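You operate a simulated robot arm through the tools that you are given. There is no shell and no other tool.

The job below is to be done with a simulated robot arm. You get a single attempt, and the scene is never put back.

TASK
Change over to the empty seat: fit the strainer that the mesh card names, then clear the clogged one out.
Fine: latch it and open its valve before you shut the clogged one's; that goes in the short black tray.

Only the result counts: the job must be done as asked and must still hold three seconds after the hand-in. Knocking over, shifting, dropping, spilling or breaking anything else fails it.

THE ROBOT
A 7-joint arm with a two-finger gripper, fixed in place. Base frame: the origin is at the foot of the arm, x ahead of it, y to its left, z up; the work surface is at about z = 0. Readings come in m, rad, newtons and seconds.
With the tool pointing down near the work surface it reaches from about 0.16 to 0.38 m from the base axis. Its first joint turns from -1.257 to 1.257 rad. Payload 0.6 kg.
Tool frame: the origin (TCP) lies between the finger pads and is the grasp point; the fingertips stand 0.022 m ahead of it; z points along the fingers, y is the line along which they close. The gripper opens to 0.092 m; its body begins 0.065 m behind the TCP.
Orientation is that of the tool frame in the base frame, as [roll, pitch, yaw] about the fixed x, y, z axes, in that order (R = Rz(yaw) Ry(pitch) Rx(roll)). With the fingers straight down and closing along the base's y, the tool's x points along the base's -x, its y along +y and its z along -z.

THE INTERFACE
- The arm moves only by the tool nudge_tool. Its argument "commands" is a list of rows, each an object of numbers (a shift or turn left out is 0, a gripper value left out holds the last): "tx", "ty", "tz": the shift along the base's x, y, z in m; "wx", "wy", "wz": the turn, a rotation vector about the base's x, y, z in rad; "jaw": the finger opening in m, from 0 to 0.092. In form: [{"tx": .., "ty": .., "tz": .., "wx": .., "wy": .., "wz": .., "jaw": ..}, ...]. A call has 1 to 20 rows; each row is the pose to reach, as a shift and turn from the pose commanded when the call began. Each row takes 0.2 s and may step no farther than 0.05 m and 0.15 rad from the row before; otherwise, or with a gripper value out of range, the whole call is refused. A pose out of reach is approached as far as the arm can. The call stops where the force on the tool passes 90 N (or 10 N more than at its start, if that is more) or the arm is blocked; 0.2 s more then pass. The fingers move at their own pace (about 0.0599 m/s each) and stop on an object; they squeeze with about 23 N. The grip force told is the motor's: it shows also when the fingers shut on nothing. Time passes only in rows, and 0.2 s behind the last, so rows that repeat a pose let the fingers close. It gives the time, the measured TCP pose, the force on the tool (base axes), the opening and the grip force at its end, in the units of the frame above (readings bear some noise), with the torque about the TCP (base axes, N m) and any sound that the robot's microphone picked up.
- Cameras (640 x 400 px; columns grow to the right, rows downward): "scene" is fixed at [0.0691, -0.2826, 0.4089]; the picture's right is [0.63, -0.77, 0.00], its down [-0.40, -0.33, -0.85] and it looks along [0.66, 0.54, -0.52] (base axes); focal length 214 px, centre (320, 200). "wrist" rides on the gripper at [0.071, 0.019, -0.102] in the tool frame; the picture's right is [-0.26, 0.97, 0.00], its down [-0.75, -0.20, -0.63] and it looks along [-0.60, -0.16, 0.78] (tool axes); focal length 280 px, centre (320, 200). There is no depth. A picture from a camera that has moved, and an enlarged one, comes with that camera's place and axes in the base frame and with its lens.
- get_image(camera): a new picture of that camera. No time passes.
- zoom(camera, box): a new picture of the part [left, top, right, bottom] of that camera's present view, enlarged. No time passes.
- hand_in(): hands the job in; it is judged then, once.

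Places have to be worked out from the pictures, the camera data and where the tool is seen. Open the gripper and draw the arm clear of the work before you hand the job in, unless the task says otherwise.

The tools are called after "Request:" as a command line: name --argument value ..., lists and objects as JSON in quotes. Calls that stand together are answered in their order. nudge_tool: Moves the arm, as the interface text tells. Its arguments: {"type":"object","properties":{"commands":{"type":"array","items":{"type":"object","properties":{"tx":{"type":"number"},"ty":{"type":"number"},"tz":{"type":"number"},"wx":{"type":"number"},"wy":{"type":"number"},"wz":{"type":"number"},"jaw":{"type":"number"}}}}},"required":["commands"]} The other tools are called the same way: get_image (camera) takes a picture; zoom (camera, box) takes an enlarged picture of a part of a camera's view; hand_in () hands the job in.

At the start:

```text
clock: 0.0
tool_pos: [0.2334, -0.0299, 0.2935]
tcp_rot: [-3.141, -0.001, 3.14]
force: [0.2, 0.7, -0.5]
torque: [0.02, -0.01, 0.01]
finger_gap: 0.0919
grip_force: 0.1
```

scene: 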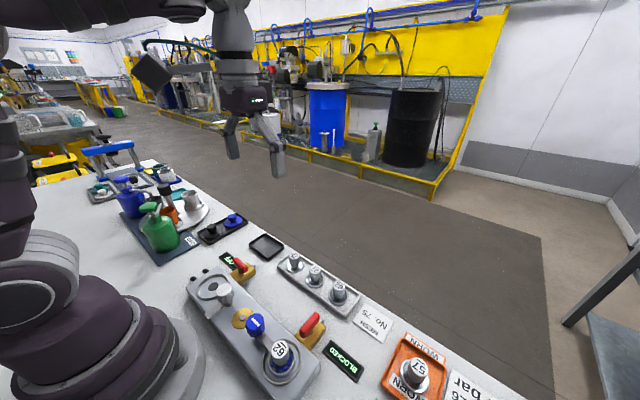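
wrist: 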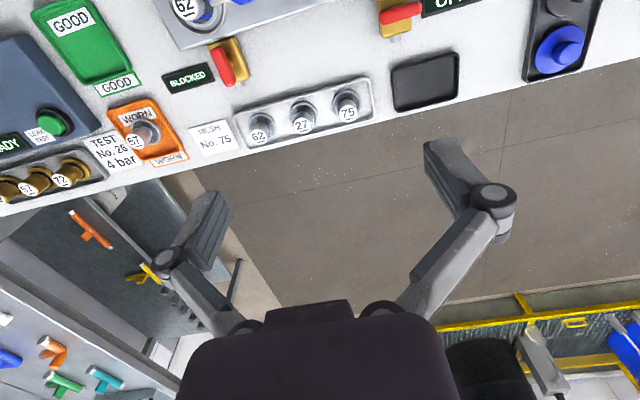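

The pictures show a two-seat filter block with valves, a rack of three strainers (62, 27, 75), a card "MESH No. 75" and a small black tray. I zoom in for details before moving.

Request:
zoom --camera "scene" --box '[180, 230, 380, 400]'

Request:
zoom --camera "wrist" --box '[150, 0, 480, 180]'

Request:
zoom --camera "scene" --box '[80, 150, 280, 275]'

Request:
zoom --camera "scene" --box '[310, 270, 510, 400]'

```text
2.35 times, centred on (280, 315) of scene
camera zoom: at [0.0691, -0.2826, 0.4089], right [0.63, -0.77, 0.0], down [-0.4, -0.33, -0.85], along [0.66, 0.54, -0.52], focal length 505 px, centre (414, -71)
```

zoom: 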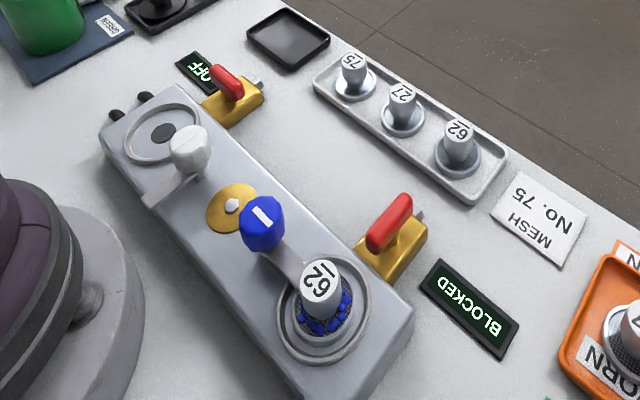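

```text
1.94 times, centred on (315, 90) of wrist
camera zoom: at [0.1628, -0.01, 0.3974], right [0.26, 0.97, 0.0], down [0.75, -0.2, 0.63], along [0.6, -0.16, -0.78], focal length 544 px, centre (330, 413)
```

zoom: 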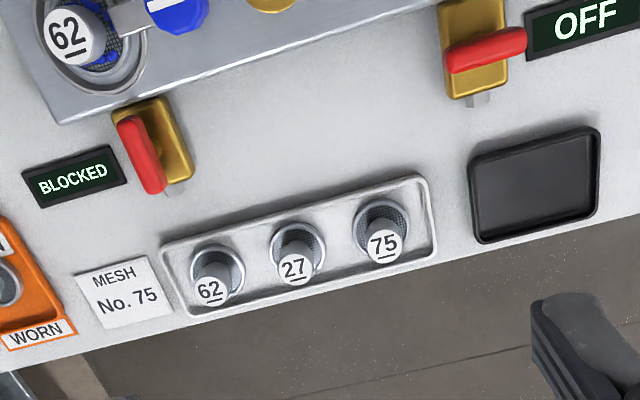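

```text
3.20 times, centred on (180, 212) of scene
camera zoom: at [0.0691, -0.2826, 0.4089], right [0.63, -0.77, 0.0], down [-0.4, -0.33, -0.85], along [0.66, 0.54, -0.52], focal length 686 px, centre (768, 160)
```

zoom: 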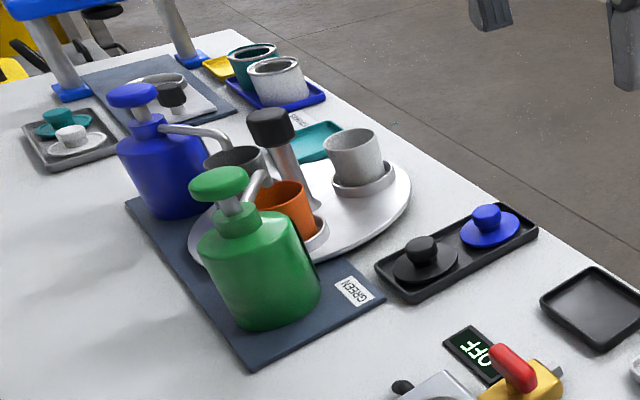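

```text
3.08 times, centred on (410, 335) of scene
camera zoom: at [0.0691, -0.2826, 0.4089], right [0.63, -0.77, 0.0], down [-0.4, -0.33, -0.85], along [0.66, 0.54, -0.52], focal length 660 px, centre (43, -215)
```

zoom: 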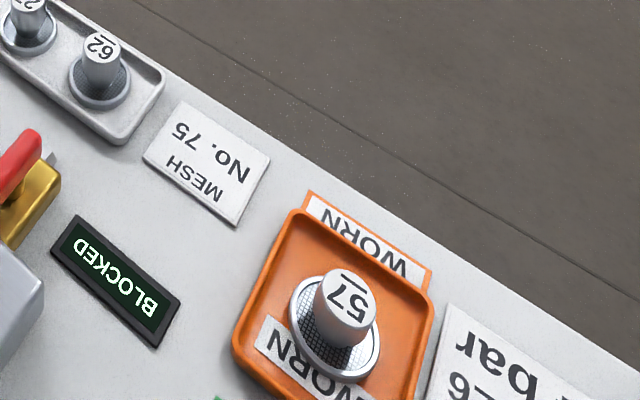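

The card says mesh No. 75, and the strainer marked 75 stands at the rack's +y end, at about (0.30, -0.01). The block has its empty seat at about (0.15, 0.06) and the clogged 62 at about (0.145, -0.147). I tilt the wrist so its camera looks straight down on the block.

Request:
nudge_tool --commands '[{"tz": 0.01, "wy": 0.14}, {"tz": 0.02, "wy": 0.28}, {"tz": 0.03, "wy": 0.42}, {"tz": 0.03, "wy": 0.56}, {"tz": 0.03, "wy": 0.65}]'

Request:
get_image --camera "wrist"

```text
clock: 0.5
tool_pos: [0.2408, -0.0298, 0.3068]
tcp_rot: [-3.139, -0.096, -3.12]
force: [32.7, -5.8, -69.5]
torque: [0.3, -0.39, 0.19]
finger_gap: 0.0919
grip_force: 0.1
out of reach, approached as far as the arm can: row 2
stopped in row 2: the force on the tool passed its limit at 244 N (the readings are from after the stop); the commanded pose is now the measured one
```

```text
taken
camera wrist: at [0.1802, -0.0105, 0.4161], right [0.24, 0.97, -0.03], down [0.81, -0.18, 0.55], along [0.53, -0.15, -0.83], focal length 280 px, centre (320, 200)
```

wrist: 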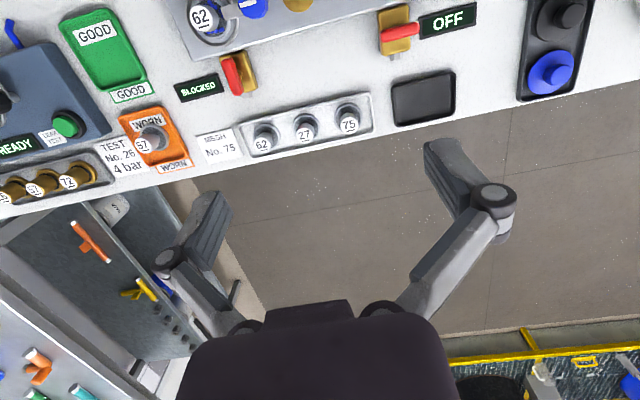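

The tilt hit an arm limit, so I go back to vertical. Next I turn the tool in yaw so the camera looks along the block.

Request:
nudge_tool --commands '[{"tz": -0.015, "wy": -0.1, "tx": -0.005}, {"tz": -0.025, "wy": -0.1, "tx": -0.005}]'

```text
clock: 1.1
tool_pos: [0.233, -0.0288, 0.2825]
tcp_rot: [-3.137, -0.006, -3.119]
force: [-0.3, 0.2, -0.5]
torque: [0.01, -0.01, -0.01]
finger_gap: 0.0921
grip_force: 0.0
```

Force is back to zero. I turn yaw by +1.5 while shifting toward -y and staying high.

Request:
nudge_tool --commands '[{"wz": 0.14, "ty": -0.01}, {"wz": 0.28, "ty": -0.02}, {"wz": 0.42, "ty": -0.03}, {"wz": 0.56, "ty": -0.04}, {"wz": 0.7, "ty": -0.05}, {"wz": 0.84, "ty": -0.06}, {"wz": 0.98, "ty": -0.07}, {"wz": 1.12, "ty": -0.08}, {"wz": 1.26, "ty": -0.09}, {"wz": 1.4, "ty": -0.1}, {"wz": 1.54, "ty": -0.11}]'

Request:
get_image --camera "wrist"

Request:
get_image --camera "scene"

```text
clock: 3.5
tool_pos: [0.2337, -0.1405, 0.2829]
tcp_rot: [-3.139, -0.004, -1.576]
force: [1.1, -0.4, 0.1]
torque: [-0.03, 0.01, -0.01]
finger_gap: 0.092
grip_force: 0.0
```

```text
taken
camera wrist: at [0.2149, -0.2091, 0.3854], right [-0.96, 0.27, 0.0], down [0.21, 0.76, 0.62], along [0.17, 0.6, -0.78], focal length 280 px, centre (320, 200)
```

wrist: 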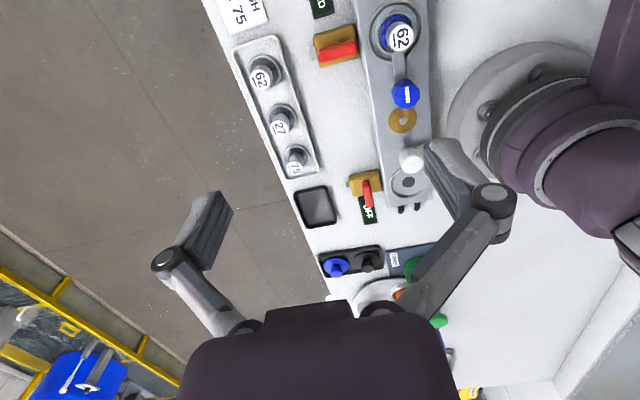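

```text
taken
```

scene: 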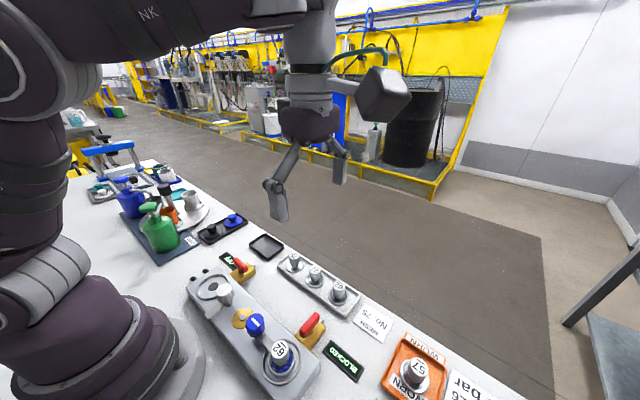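

This view shows the whole block. I zoom in on it.

Request:
zoom --camera "wrist" --box '[290, 0, 450, 100]'

Request:
zoom --camera "wrist" --box '[290, 110, 450, 220]'

Request:
zoom --camera "wrist" --box '[220, 20, 380, 230]'

Request:
zoom --camera "scene" --box '[180, 240, 340, 340]'

Request:
zoom --camera "scene" --box '[220, 300, 380, 400]'

```text
4.00 times, centred on (370, 50) of wrist
camera zoom: at [0.2149, -0.2091, 0.3854], right [-0.96, 0.27, 0.0], down [0.21, 0.76, 0.62], along [0.17, 0.6, -0.78], focal length 1122 px, centre (120, 800)
```

zoom: 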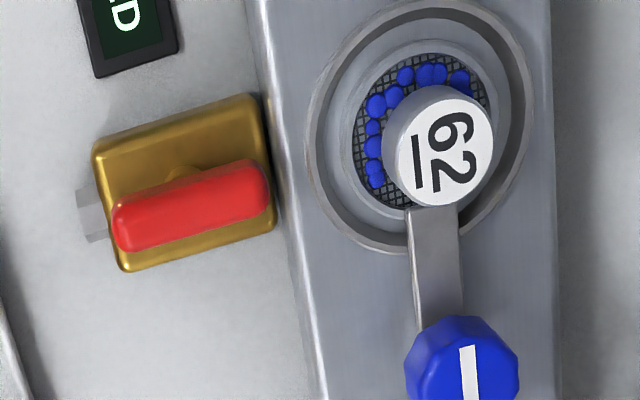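

```text
3.64 times, centred on (370, 165) of wrist
camera zoom: at [0.2149, -0.2091, 0.3854], right [-0.96, 0.27, 0.0], down [0.21, 0.76, 0.62], along [0.17, 0.6, -0.78], focal length 1020 px, centre (138, 327)
```

zoom: 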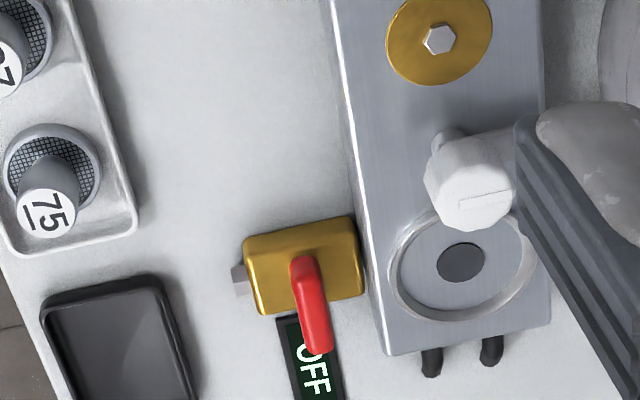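

```text
1.90 times, centred on (300, 125) of wrist
camera zoom: at [0.2149, -0.2091, 0.3854], right [-0.96, 0.27, 0.0], down [0.21, 0.76, 0.62], along [0.17, 0.6, -0.78], focal length 534 px, centre (358, 343)
```

zoom: 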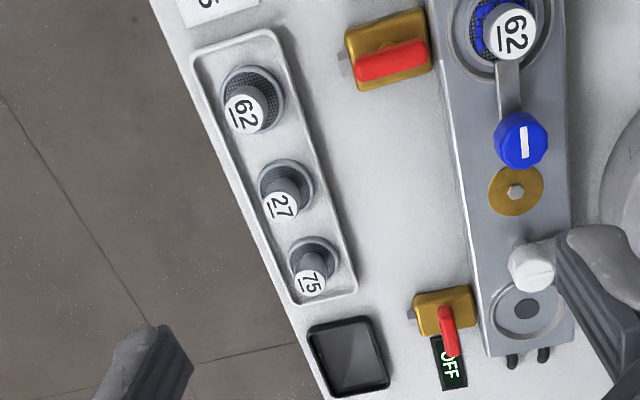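

```text
4.00 times, centred on (260, 290) of scene
camera zoom: at [0.0691, -0.2826, 0.4089], right [0.63, -0.77, 0.0], down [-0.4, -0.33, -0.85], along [0.66, 0.54, -0.52], focal length 858 px, centre (560, -160)
```

zoom: 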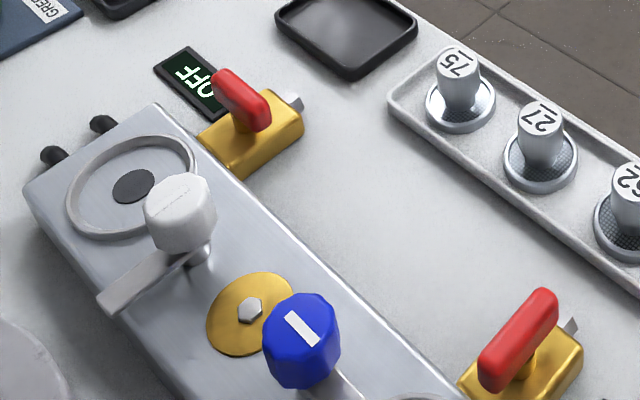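

```text
4.00 times, centred on (300, 350) of scene
camera zoom: at [0.0691, -0.2826, 0.4089], right [0.63, -0.77, 0.0], down [-0.4, -0.33, -0.85], along [0.66, 0.54, -0.52], focal length 858 px, centre (400, -400)
```

zoom: 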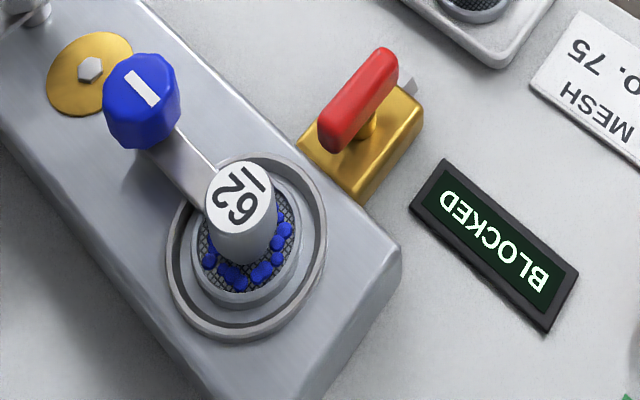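

Strainer 75's cap is at about (0.307, -0.012, 0.04), and its handle is about 22 mm across. I move above it with the fingers closing along x to check the alignment from nearer.

Request:
nudge_tool --commands '[{"tx": 0.0125, "ty": 0.0215, "tz": -0.02}, {"tx": 0.025, "ty": 0.043, "tz": -0.04}, {"tx": 0.0375, "ty": 0.0645, "tz": -0.06}, {"tx": 0.05, "ty": 0.086, "tz": -0.09}, {"tx": 0.0625, "ty": 0.1075, "tz": -0.12}, {"tx": 0.073, "ty": 0.129, "tz": -0.15}, {"tx": 0.073, "ty": 0.129, "tz": -0.16}]'

Request:
get_image --camera "wrist"

Request:
get_image --camera "scene"

```text
clock: 5.1
tool_pos: [0.3063, -0.0106, 0.1212]
tcp_rot: [-3.138, -0.006, -1.58]
force: [0.0, -0.2, 0.6]
torque: [-0.01, 0.02, 0.0]
finger_gap: 0.0916
grip_force: 0.0
```

```text
taken
camera wrist: at [0.2878, -0.0798, 0.2248], right [-0.96, 0.27, 0.0], down [0.21, 0.75, 0.62], along [0.17, 0.6, -0.78], focal length 280 px, centre (320, 200)
```

wrist: 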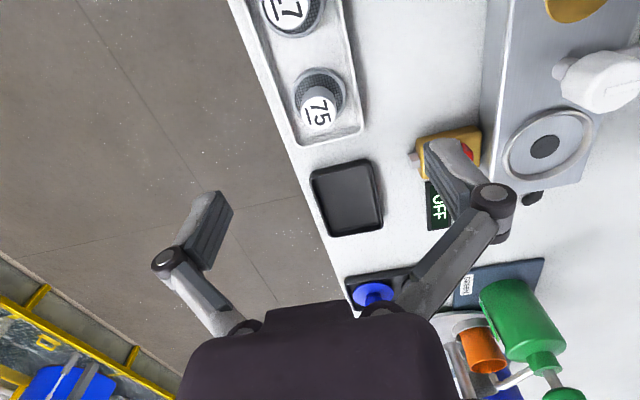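

```text
taken
```

scene: 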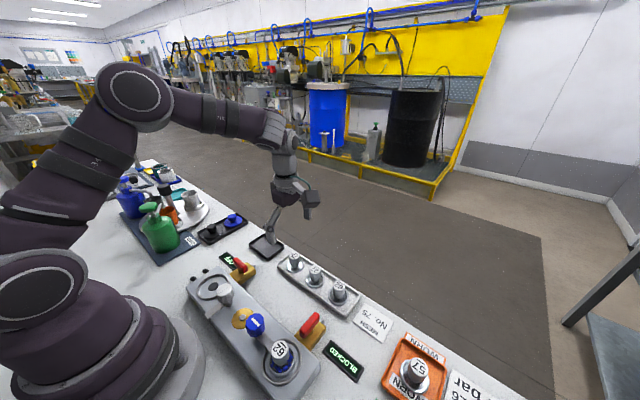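

The cap reprojects to about (0.308, -0.011) with z about 0.04. I zoom in for a closer look at the strainer and the empty seat.

Request:
zoom --camera "wrist" --box '[260, 30, 400, 150]'

Request:
zoom --camera "wrist" --box '[400, 0, 640, 210]'

Request:
zoom --camera "scene" --box '[235, 225, 375, 325]'

```text
3.33 times, centred on (330, 90) of wrist
camera zoom: at [0.2878, -0.0798, 0.2248], right [-0.96, 0.27, 0.0], down [0.21, 0.75, 0.62], along [0.17, 0.6, -0.78], focal length 935 px, centre (287, 567)
```

zoom: 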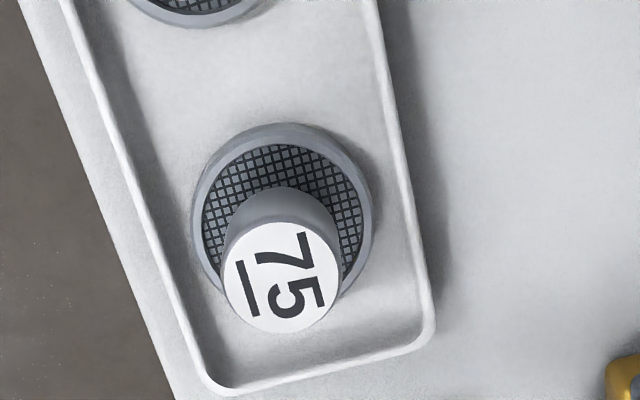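

```text
1.90 times, centred on (520, 105) of wrist
camera zoom: at [0.2878, -0.0798, 0.2248], right [-0.96, 0.27, 0.0], down [0.21, 0.75, 0.62], along [0.17, 0.6, -0.78], focal length 534 px, centre (-61, 381)
```

zoom: 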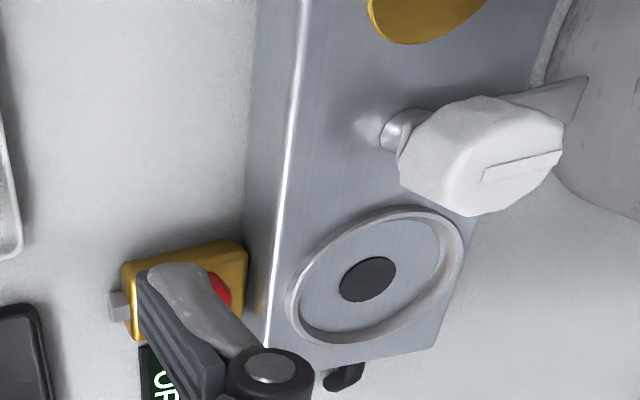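

```text
4.00 times, centred on (305, 275) of scene
camera zoom: at [0.0691, -0.2826, 0.4089], right [0.63, -0.77, 0.0], down [-0.4, -0.33, -0.85], along [0.66, 0.54, -0.52], focal length 858 px, centre (380, -100)
```

zoom: 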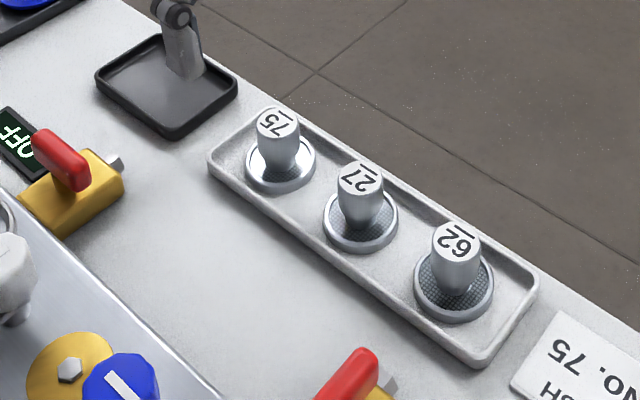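

Strainer 75's axis is at about (0.308, -0.0125), with the handle spanning z from about 0.012 to 0.047. I centre over it, narrow the jaw to 0.05 and go down to TCP z 0.040.

Request:
nudge_tool --commands '[{"tx": 0.0015, "ty": -0.002, "tz": 0.0, "wz": 0.009, "jaw": 0.05}, {"tx": 0.0015, "ty": -0.002, "tz": -0.02, "wz": 0.009, "jaw": 0.05}, {"tx": 0.0015, "ty": -0.002, "tz": -0.04, "wz": 0.009, "jaw": 0.05}, {"tx": 0.0015, "ty": -0.002, "tz": -0.055, "wz": 0.009, "jaw": 0.05}, {"tx": 0.0015, "ty": -0.002, "tz": -0.068, "wz": 0.009, "jaw": 0.05}]'

Request:
get_image --camera "wrist"

Request:
zoom --camera "scene" --box '[235, 205, 375, 305]'

```text
clock: 6.3
tool_pos: [0.3079, -0.0127, 0.0531]
tcp_rot: [-3.138, -0.005, -1.569]
force: [0.1, -1.2, 0.6]
torque: [0.01, 0.02, -0.04]
finger_gap: 0.0496
grip_force: 0.1
```

```text
taken
camera wrist: at [0.2893, -0.0825, 0.1572], right [-0.97, 0.26, 0.0], down [0.2, 0.76, 0.62], along [0.17, 0.6, -0.78], focal length 280 px, centre (320, 200)
```

wrist: 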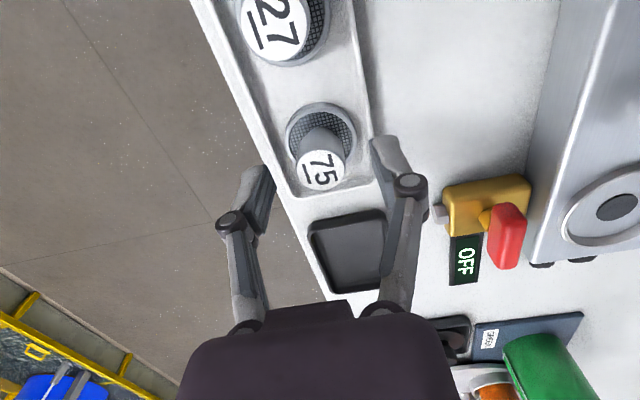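

```text
4.00 times, centred on (305, 255) of scene
camera zoom: at [0.0691, -0.2826, 0.4089], right [0.63, -0.77, 0.0], down [-0.4, -0.33, -0.85], along [0.66, 0.54, -0.52], focal length 858 px, centre (380, -20)
```

zoom: 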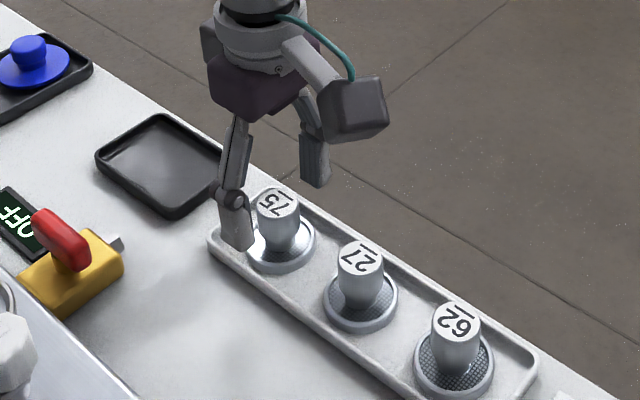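

The handle sits centred between the fingers. I go down 14 mm more and close.

Request:
nudge_tool --commands '[{"ty": -0.001, "tz": -0.007, "jaw": 0.05}, {"ty": -0.001, "tz": -0.014, "jaw": 0.05}, {"ty": -0.001, "tz": -0.014, "jaw": 0.02}, {"ty": -0.001, "tz": -0.014, "jaw": 0.015}, {"ty": -0.001, "tz": -0.014, "jaw": 0.015}]'

Request:
get_image --camera "wrist"

Request:
zoom --camera "scene" --box '[235, 205, 375, 305]'

```text
clock: 7.5
tool_pos: [0.3086, -0.0144, 0.041]
tcp_rot: [-3.138, -0.005, -1.573]
force: [0.6, -0.3, 0.4]
torque: [-0.01, -0.04, -0.04]
finger_gap: 0.0238
grip_force: 23.2
```

```text
taken
camera wrist: at [0.2897, -0.083, 0.1437], right [-0.97, 0.26, 0.0], down [0.2, 0.76, 0.62], along [0.17, 0.6, -0.78], focal length 280 px, centre (320, 200)
```

wrist: 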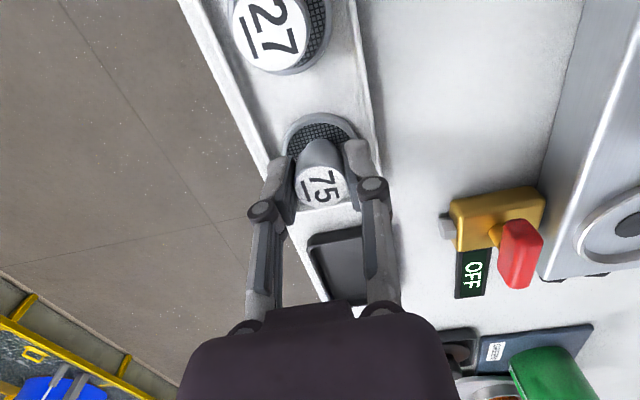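

```text
4.00 times, centred on (305, 255) of scene
camera zoom: at [0.0691, -0.2826, 0.4089], right [0.63, -0.77, 0.0], down [-0.4, -0.33, -0.85], along [0.66, 0.54, -0.52], focal length 858 px, centre (380, -20)
```

zoom: 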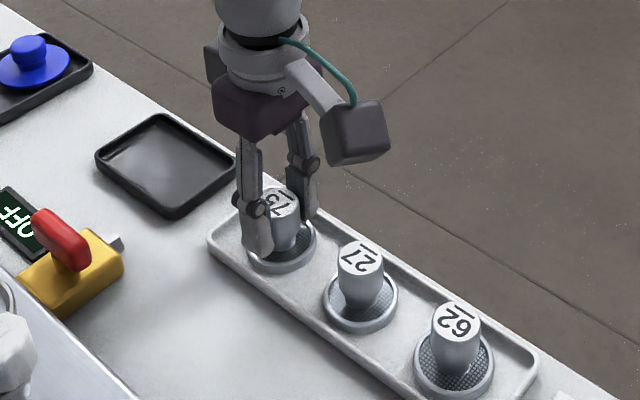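

Gripped, with a gap of 0.0238 and 23 N. I lift straight up 0.1 m.

Request:
nudge_tool --commands '[{"tz": 0.005}, {"tz": 0.015}, {"tz": 0.03}, {"tz": 0.05}, {"tz": 0.075}, {"tz": 0.1}]'

Request:
get_image --camera "wrist"

Request:
zoom --camera "scene" --box '[235, 145, 375, 305]'

```text
clock: 8.9
tool_pos: [0.3077, -0.0136, 0.1415]
tcp_rot: [-3.139, -0.006, -1.57]
force: [0.5, -0.1, -0.4]
torque: [0.0, -0.01, 0.04]
finger_gap: 0.0238
grip_force: 23.0
```

```text
taken
camera wrist: at [0.2895, -0.0832, 0.2439], right [-0.97, 0.26, 0.0], down [0.2, 0.76, 0.62], along [0.17, 0.6, -0.78], focal length 280 px, centre (320, 200)
```

wrist: 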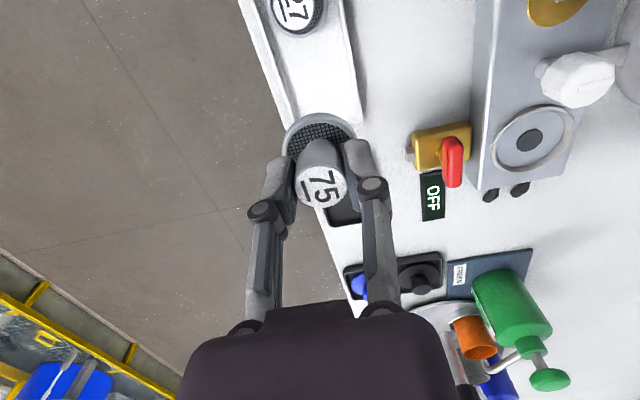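

```text
2.50 times, centred on (305, 225) of scene
camera zoom: at [0.0691, -0.2826, 0.4089], right [0.63, -0.77, 0.0], down [-0.4, -0.33, -0.85], along [0.66, 0.54, -0.52], focal length 536 px, centre (358, 138)
```

zoom: 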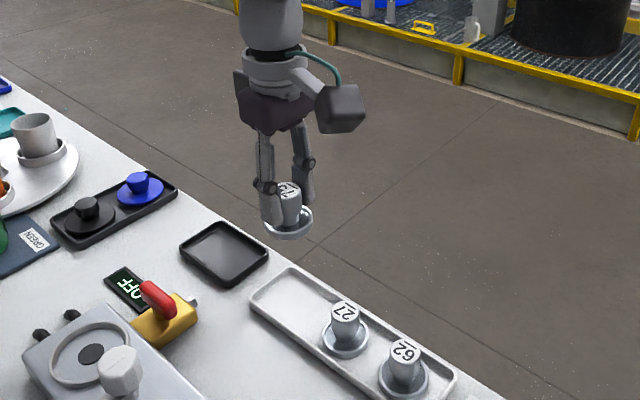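

The strainer is held firmly. The empty seat's hole triangulates to about (0.149, 0.066, 0.03) and the white latch knob to about (0.149, 0.003) with its top near z 0.075. I carry the strainer to above the seat.

Request:
nudge_tool --commands '[{"tx": -0.02, "ty": 0.01, "tz": 0.01}, {"tx": -0.045, "ty": 0.022, "tz": 0.015}, {"tx": -0.07, "ty": 0.035, "tz": 0.015}, {"tx": -0.095, "ty": 0.048, "tz": 0.015}, {"tx": -0.12, "ty": 0.06, "tz": 0.015}, {"tx": -0.145, "ty": 0.072, "tz": 0.015}, {"tx": -0.158, "ty": 0.079, "tz": 0.015}]'

Request:
get_image --camera "wrist"

Request:
get_image --camera "scene"

```text
clock: 10.5
tool_pos: [0.1495, 0.0659, 0.1548]
tcp_rot: [-3.138, -0.004, -1.571]
force: [-0.4, -0.3, -0.8]
torque: [0.0, 0.01, 0.02]
finger_gap: 0.0239
grip_force: 22.9
```

```text
taken
camera wrist: at [0.1306, -0.0035, 0.2578], right [-0.97, 0.26, 0.0], down [0.2, 0.76, 0.62], along [0.17, 0.6, -0.78], focal length 280 px, centre (320, 200)
```

wrist: 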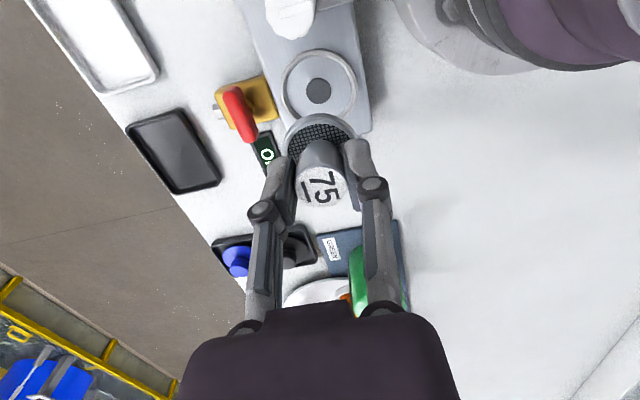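

```text
taken
```

scene: 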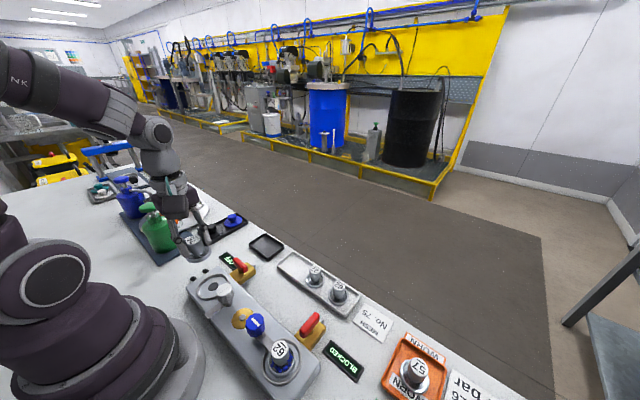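

The seat hole appears right below the strainer. I zoom to refine its centre before going down.

Request:
zoom --camera "wrist" --box '[230, 30, 390, 130]'

Request:
zoom --camera "scene" --box '[140, 200, 280, 320]'

```text
4.00 times, centred on (310, 80) of wrist
camera zoom: at [0.1306, -0.0035, 0.2578], right [-0.97, 0.26, 0.0], down [0.2, 0.76, 0.62], along [0.17, 0.6, -0.78], focal length 1122 px, centre (360, 680)
```

zoom: 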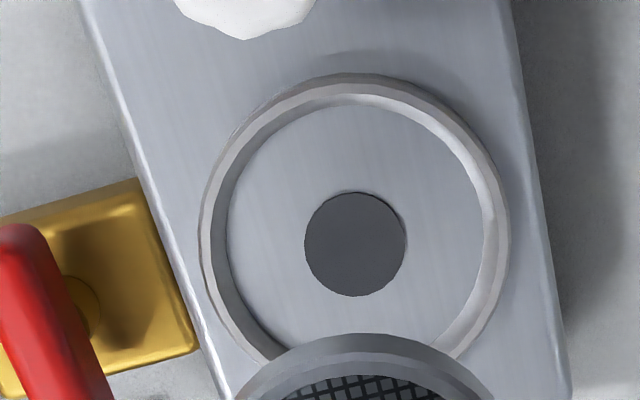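

```text
3.33 times, centred on (210, 260) of scene
camera zoom: at [0.0691, -0.2826, 0.4089], right [0.63, -0.77, 0.0], down [-0.4, -0.33, -0.85], along [0.66, 0.54, -0.52], focal length 715 px, centre (687, 0)
```

zoom: 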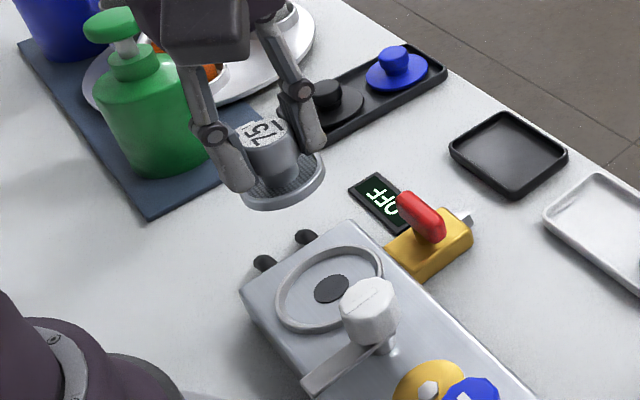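

I zoom on the held strainer to find where its axis lies relative to the TCP.

Request:
zoom --camera "wrist" --box '[260, 100, 390, 220]'

```text
3.33 times, centred on (325, 160) of wrist
camera zoom: at [0.1306, -0.0035, 0.2578], right [-0.97, 0.26, 0.0], down [0.2, 0.76, 0.62], along [0.17, 0.6, -0.78], focal length 935 px, centre (303, 333)
```

zoom: 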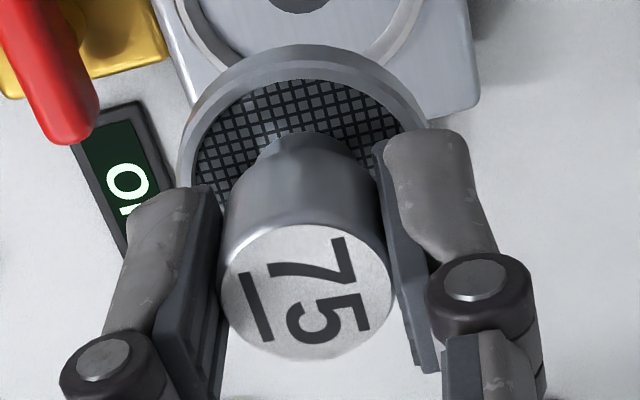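

From the camera data the strainer axis lies at about (0.150, 0.068) and the seat centre at about (0.151, 0.064). I shift by (0.001, -0.0045), lower partway and check again.

Request:
nudge_tool --commands '[{"tx": 0.001, "ty": -0.0045, "tz": 0.0}, {"tx": 0.001, "ty": -0.0045, "tz": -0.02}, {"tx": 0.001, "ty": -0.0045, "tz": -0.04}, {"tx": 0.001, "ty": -0.0045, "tz": -0.06}]'

Request:
get_image --camera "wrist"

Request:
zoom --camera "wrist" --box '[230, 60, 410, 220]'

Request:
zoom --camera "scene" --box '[140, 200, 280, 320]'

```text
clock: 11.5
tool_pos: [0.1505, 0.0602, 0.0946]
tcp_rot: [-3.14, -0.007, -1.571]
force: [-0.5, -0.8, -0.6]
torque: [-0.03, 0.02, -0.01]
finger_gap: 0.0241
grip_force: 22.8
```

```text
taken
camera wrist: at [0.1325, -0.0084, 0.1978], right [-0.97, 0.26, 0.0], down [0.2, 0.76, 0.62], along [0.17, 0.6, -0.78], focal length 280 px, centre (320, 200)
```

wrist: 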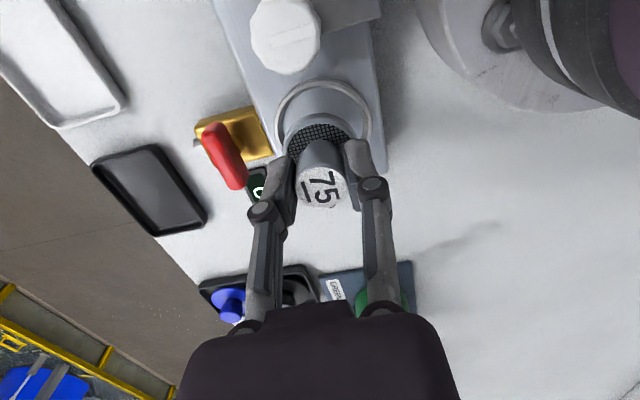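

```text
2.50 times, centred on (320, 140) of wrist
camera zoom: at [0.1325, -0.0084, 0.1978], right [-0.97, 0.26, 0.0], down [0.2, 0.76, 0.62], along [0.17, 0.6, -0.78], focal length 701 px, centre (320, 350)
```

zoom: 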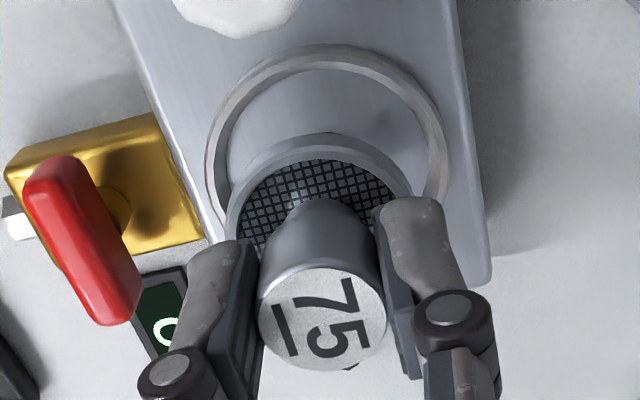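

```text
3.33 times, centred on (210, 260) of scene
camera zoom: at [0.0691, -0.2826, 0.4089], right [0.63, -0.77, 0.0], down [-0.4, -0.33, -0.85], along [0.66, 0.54, -0.52], focal length 715 px, centre (687, 0)
```

zoom: 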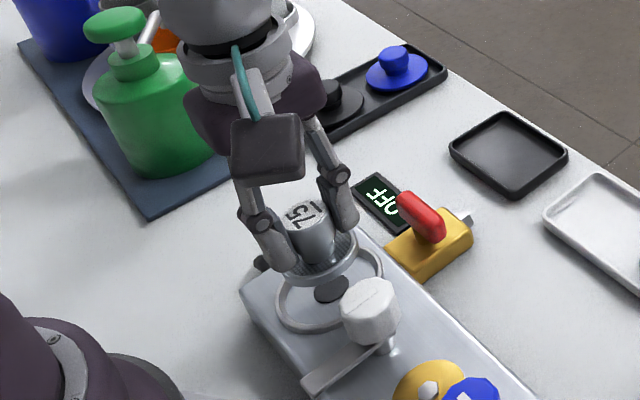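

The ring and the strainer are concentric in y, and the ring is about 1 mm toward -x. I correct that and lower to just above the seat floor.

Request:
nudge_tool --commands '[{"tx": -0.001, "tz": -0.006}, {"tx": -0.001, "tz": -0.012}, {"tx": -0.001, "tz": -0.018}, {"tx": -0.001, "tz": -0.022}]'

Request:
zoom --camera "wrist" --box '[230, 60, 410, 220]'

Request:
zoom --camera "scene" --box '[160, 220, 280, 320]'

```text
clock: 12.5
tool_pos: [0.1496, 0.0611, 0.0732]
tcp_rot: [-3.137, -0.005, -1.571]
force: [-1.1, 0.0, -1.0]
torque: [-0.04, -0.02, 0.01]
finger_gap: 0.0239
grip_force: 22.6
```

```text
2.50 times, centred on (320, 140) of wrist
camera zoom: at [0.1317, -0.0083, 0.1761], right [-0.97, 0.26, 0.0], down [0.2, 0.76, 0.62], along [0.17, 0.6, -0.78], focal length 701 px, centre (320, 350)
```

zoom: 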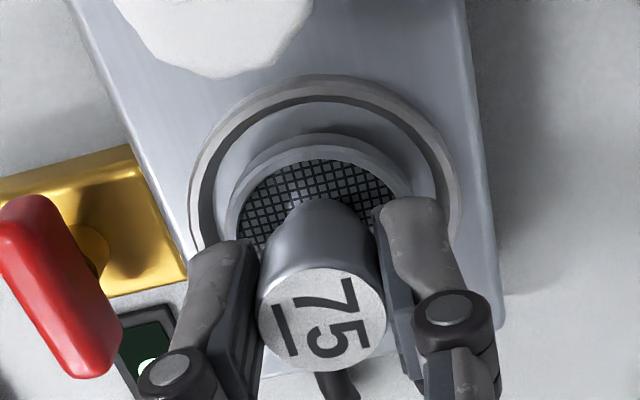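

```text
4.00 times, centred on (220, 270) of scene
camera zoom: at [0.0691, -0.2826, 0.4089], right [0.63, -0.77, 0.0], down [-0.4, -0.33, -0.85], along [0.66, 0.54, -0.52], focal length 858 px, centre (720, -80)
```

zoom: 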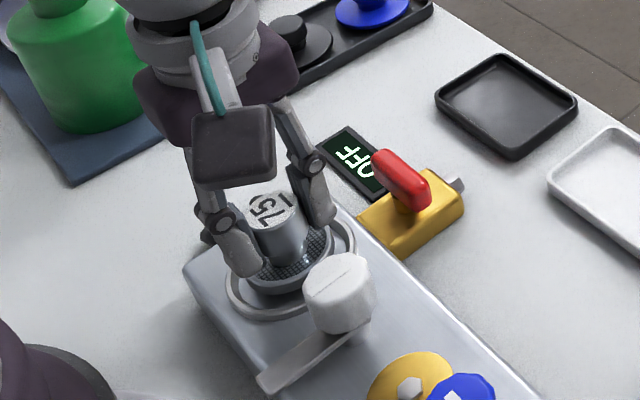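

The strainer is centred within about 1 mm. I lower in small steps and watch the force.

Request:
nudge_tool --commands '[{"tx": -0.0008, "tz": -0.001}, {"tx": -0.0008, "tz": -0.002}, {"tx": -0.0008, "tz": -0.003}, {"tx": -0.0008, "tz": -0.004}]'

Request:
zoom --camera "scene" --box '[160, 220, 280, 320]'

```text
clock: 13.5
tool_pos: [0.1501, 0.0614, 0.0691]
tcp_rot: [-3.138, -0.006, -1.571]
force: [0.1, 0.4, -1.4]
torque: [-0.01, -0.01, 0.01]
finger_gap: 0.0239
grip_force: 23.0
```

```text
4.00 times, centred on (220, 270) of scene
camera zoom: at [0.0691, -0.2826, 0.4089], right [0.63, -0.77, 0.0], down [-0.4, -0.33, -0.85], along [0.66, 0.54, -0.52], focal length 858 px, centre (720, -80)
```

zoom: 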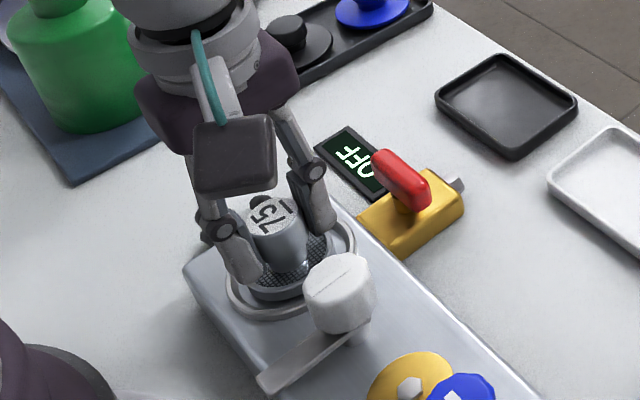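

No contact yet, so I continue down in 1 mm steps.

Request:
nudge_tool --commands '[{"tz": -0.001}, {"tz": -0.002}, {"tz": -0.002}]'

```text
clock: 14.3
tool_pos: [0.149, 0.0603, 0.0663]
tcp_rot: [-3.137, -0.007, -1.569]
force: [0.3, 0.3, -0.8]
torque: [0.0, 0.0, 0.0]
finger_gap: 0.0238
grip_force: 22.6
```

Request:
nudge_tool --commands '[{"tz": -0.001}, {"tz": -0.002}, {"tz": -0.002}]'

Request:
zoom --camera "wrist" --box '[230, 60, 410, 220]'

Request:
zoom --camera "scene" --box '[180, 250, 260, 310]'

```text
clock: 15.1
tool_pos: [0.1489, 0.0612, 0.0648]
tcp_rot: [-3.138, -0.005, -1.57]
force: [-1.6, 1.5, 17.1]
torque: [0.05, 0.05, 0.0]
finger_gap: 0.0241
grip_force: 22.7
```

```text
2.50 times, centred on (320, 140) of wrist
camera zoom: at [0.1312, -0.0083, 0.1683], right [-0.97, 0.26, 0.0], down [0.2, 0.76, 0.62], along [0.17, 0.6, -0.78], focal length 701 px, centre (320, 350)
```

zoom: 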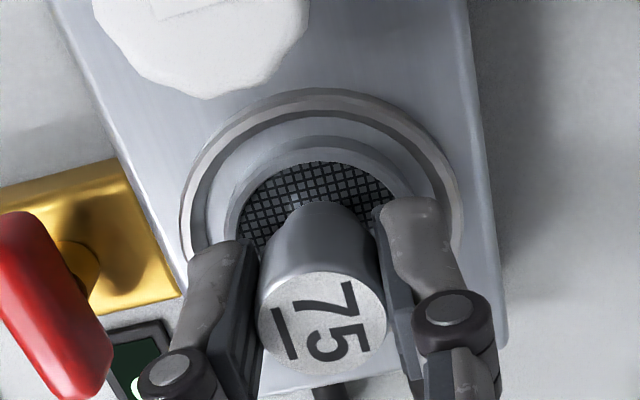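

```text
6.67 times, centred on (220, 280) of scene
camera zoom: at [0.0691, -0.2826, 0.4089], right [0.63, -0.77, 0.0], down [-0.4, -0.33, -0.85], along [0.66, 0.54, -0.52], focal length 1430 px, centre (987, -333)
```

zoom: 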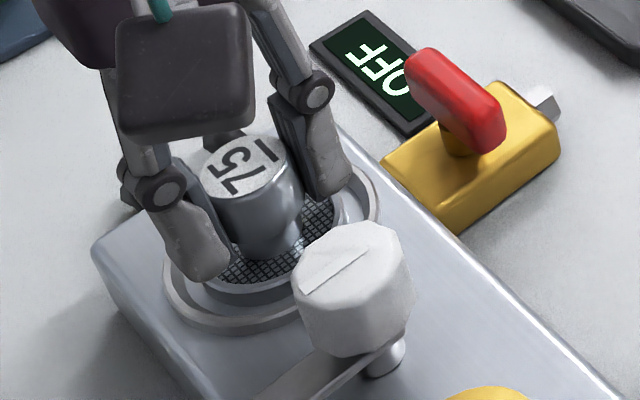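

Contact at 17 N, and the strainer is seated and concentric with the ring. I relieve the pressure slightly, open the jaw a little and rise straight up.

Request:
nudge_tool --commands '[{"tz": 0.0015}, {"tz": 0.0015, "jaw": 0.03}, {"tz": 0.0015, "jaw": 0.042}, {"tz": 0.0015, "jaw": 0.042}]'

Request:
zoom --camera "wrist" --box '[230, 60, 410, 220]'

Request:
zoom --camera "scene" --box '[180, 250, 260, 310]'

```text
clock: 16.1
tool_pos: [0.1493, 0.0614, 0.0668]
tcp_rot: [-3.139, -0.006, -1.571]
force: [0.5, 1.2, -0.8]
torque: [0.0, 0.02, 0.01]
finger_gap: 0.0422
grip_force: 0.0
```

```text
2.50 times, centred on (320, 140) of wrist
camera zoom: at [0.1311, -0.0083, 0.1701], right [-0.97, 0.26, 0.0], down [0.2, 0.76, 0.62], along [0.17, 0.6, -0.78], focal length 701 px, centre (320, 350)
```

zoom: 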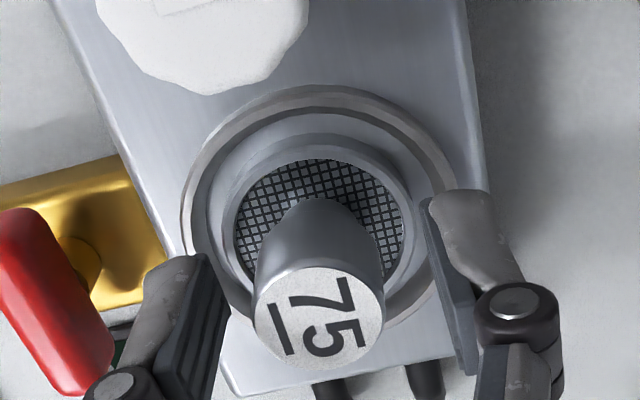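

```text
6.67 times, centred on (220, 280) of scene
camera zoom: at [0.0691, -0.2826, 0.4089], right [0.63, -0.77, 0.0], down [-0.4, -0.33, -0.85], along [0.66, 0.54, -0.52], focal length 1430 px, centre (987, -333)
```

zoom: 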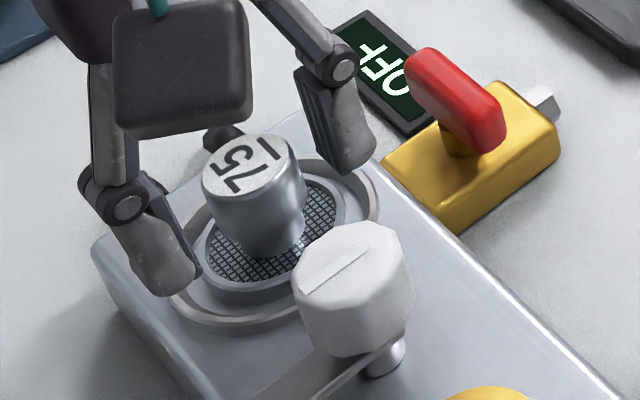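

The strainer stands free and centred in the seat. I rise and move back over the white latch knob to look at it.

Request:
nudge_tool --commands '[{"tz": 0.01}, {"tz": 0.025}, {"tz": 0.045}, {"tz": 0.065}, {"tz": 0.075, "ty": -0.015}, {"tz": 0.075, "ty": -0.03}, {"tz": 0.075, "ty": -0.045}, {"tz": 0.075, "ty": -0.058}]'

Request:
get_image --camera "wrist"

Request:
get_image --camera "scene"

```text
clock: 17.9
tool_pos: [0.1496, 0.0022, 0.1416]
tcp_rot: [-3.139, -0.006, -1.567]
force: [0.1, -1.2, 0.4]
torque: [-0.02, 0.01, 0.01]
finger_gap: 0.0422
grip_force: 0.0
```

```text
taken
camera wrist: at [0.1308, -0.0666, 0.2453], right [-0.97, 0.26, 0.0], down [0.2, 0.76, 0.62], along [0.17, 0.6, -0.78], focal length 280 px, centre (320, 200)
```

wrist: 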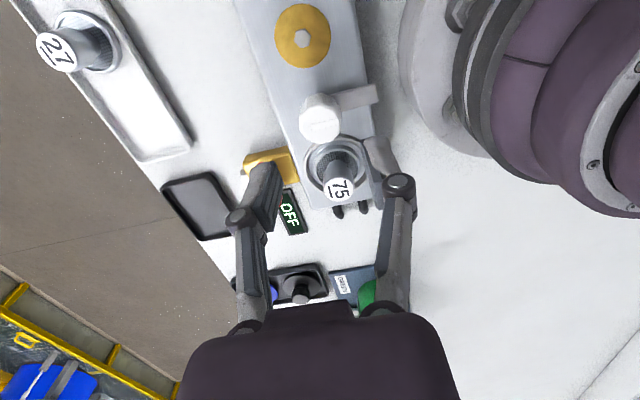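

```text
taken
```

scene: 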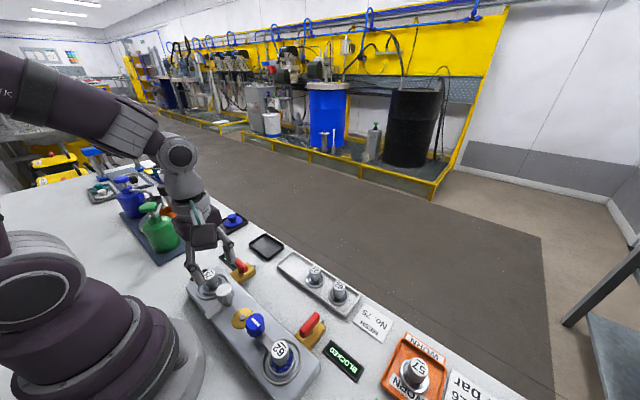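

Request:
zoom --camera "wrist" --box '[260, 60, 400, 220]'

Request:
zoom --camera "scene" --box '[180, 255, 300, 335]'

```text
2.50 times, centred on (330, 140) of wrist
camera zoom: at [0.1308, -0.0666, 0.2453], right [-0.97, 0.26, 0.0], down [0.2, 0.76, 0.62], along [0.17, 0.6, -0.78], focal length 701 px, centre (295, 350)
```

zoom: 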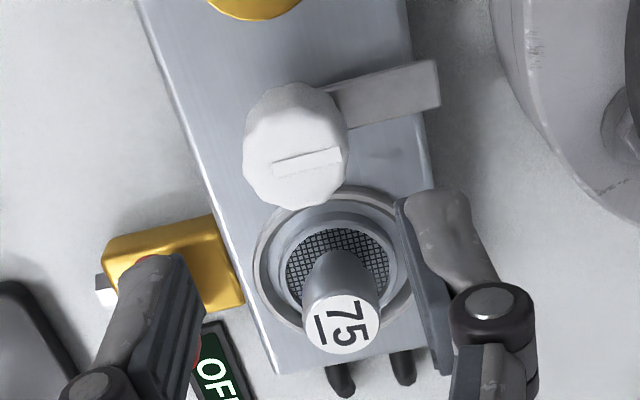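

```text
5.00 times, centred on (240, 295) of scene
camera zoom: at [0.0691, -0.2826, 0.4089], right [0.63, -0.77, 0.0], down [-0.4, -0.33, -0.85], along [0.66, 0.54, -0.52], focal length 1072 px, centre (720, -275)
```

zoom: 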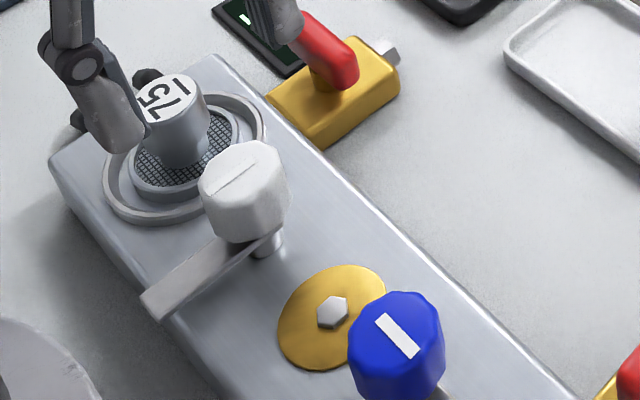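

The knob top is at about (0.148, 0.006, 0.074), about 27 mm across, and its arm points along -x. It has to turn -90° about z to point at the seat in +y, so I wind the wrist +90° to yaw 0 while still high.

Request:
nudge_tool --commands '[{"wz": 0.14}, {"wz": 0.28}, {"wz": 0.42}, {"wz": 0.56}, {"wz": 0.7}, {"wz": 0.84}, {"wz": 0.98}, {"wz": 1.12}, {"wz": 1.26}, {"wz": 1.4}, {"wz": 1.54}, {"wz": 1.567}]'

Request:
get_image --camera "wrist"

Request:
get_image --camera "scene"

```text
clock: 20.5
tool_pos: [0.1498, 0.003, 0.1407]
tcp_rot: [-3.139, -0.004, -0.122]
force: [0.6, -1.1, -0.5]
torque: [0.05, 0.01, -0.02]
finger_gap: 0.0419
grip_force: 0.1
out of reach, approached as far as the arm can: row 11, 12
```

```text
taken
camera wrist: at [0.2182, -0.0237, 0.2447], right [-0.38, -0.93, 0.0], down [-0.73, 0.29, 0.62], along [-0.57, 0.24, -0.78], focal length 280 px, centre (320, 200)
```

wrist: 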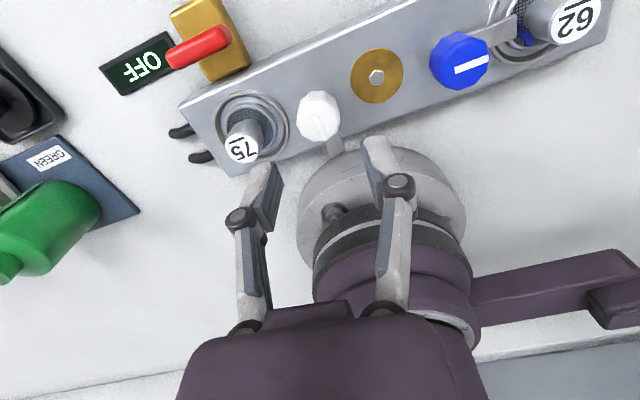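

```text
taken
```

scene: 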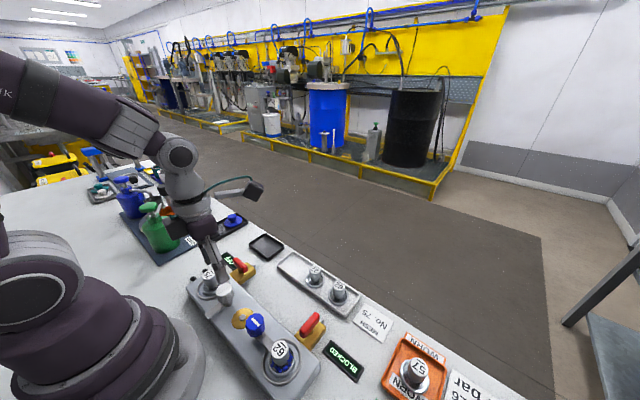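

The wrist limit is near yaw -0.12, which leaves enough room for a -1.57 turn. I zoom on this new view to fix the knob position.

Request:
zoom --camera "wrist" --box '[200, 50, 400, 190]'

Request:
zoom --camera "wrist" --box '[360, 0, 640, 120]'

```text
2.86 times, centred on (300, 120) of wrist
camera zoom: at [0.2182, -0.0237, 0.2447], right [-0.38, -0.93, 0.0], down [-0.73, 0.29, 0.62], along [-0.57, 0.24, -0.78], focal length 801 px, centre (377, 429)
```

zoom: 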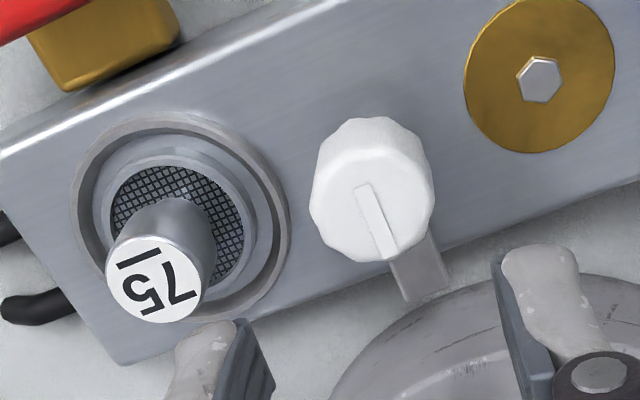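

```text
2.29 times, centred on (500, 60) of wrist
camera zoom: at [0.2182, -0.0237, 0.2447], right [-0.38, -0.93, 0.0], down [-0.73, 0.29, 0.62], along [-0.57, 0.24, -0.78], focal length 641 px, centre (-91, 520)
```

zoom: 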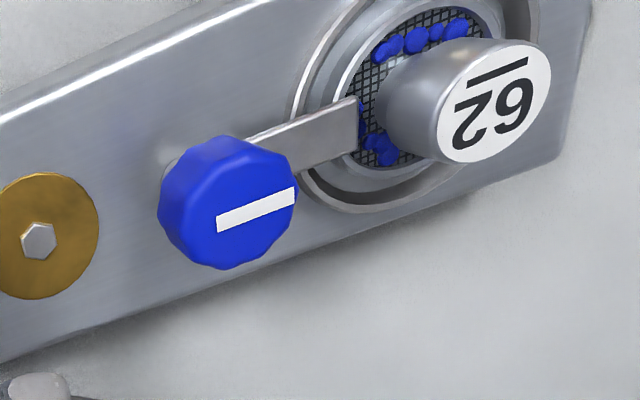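

The knob axis triangulates to (0.150, 0.0055), with the knob spanning z from about 0.048 to 0.071. I turn yaw back a little to leave the limit and check the commanded reference.

Request:
nudge_tool --commands '[{"wz": -0.05}, {"wz": -0.1}]'

```text
clock: 21.1
tool_pos: [0.15, 0.0023, 0.1416]
tcp_rot: [-3.139, -0.006, -0.224]
force: [-0.7, 0.0, -0.1]
torque: [0.03, 0.02, -0.01]
finger_gap: 0.0422
grip_force: 0.2
```

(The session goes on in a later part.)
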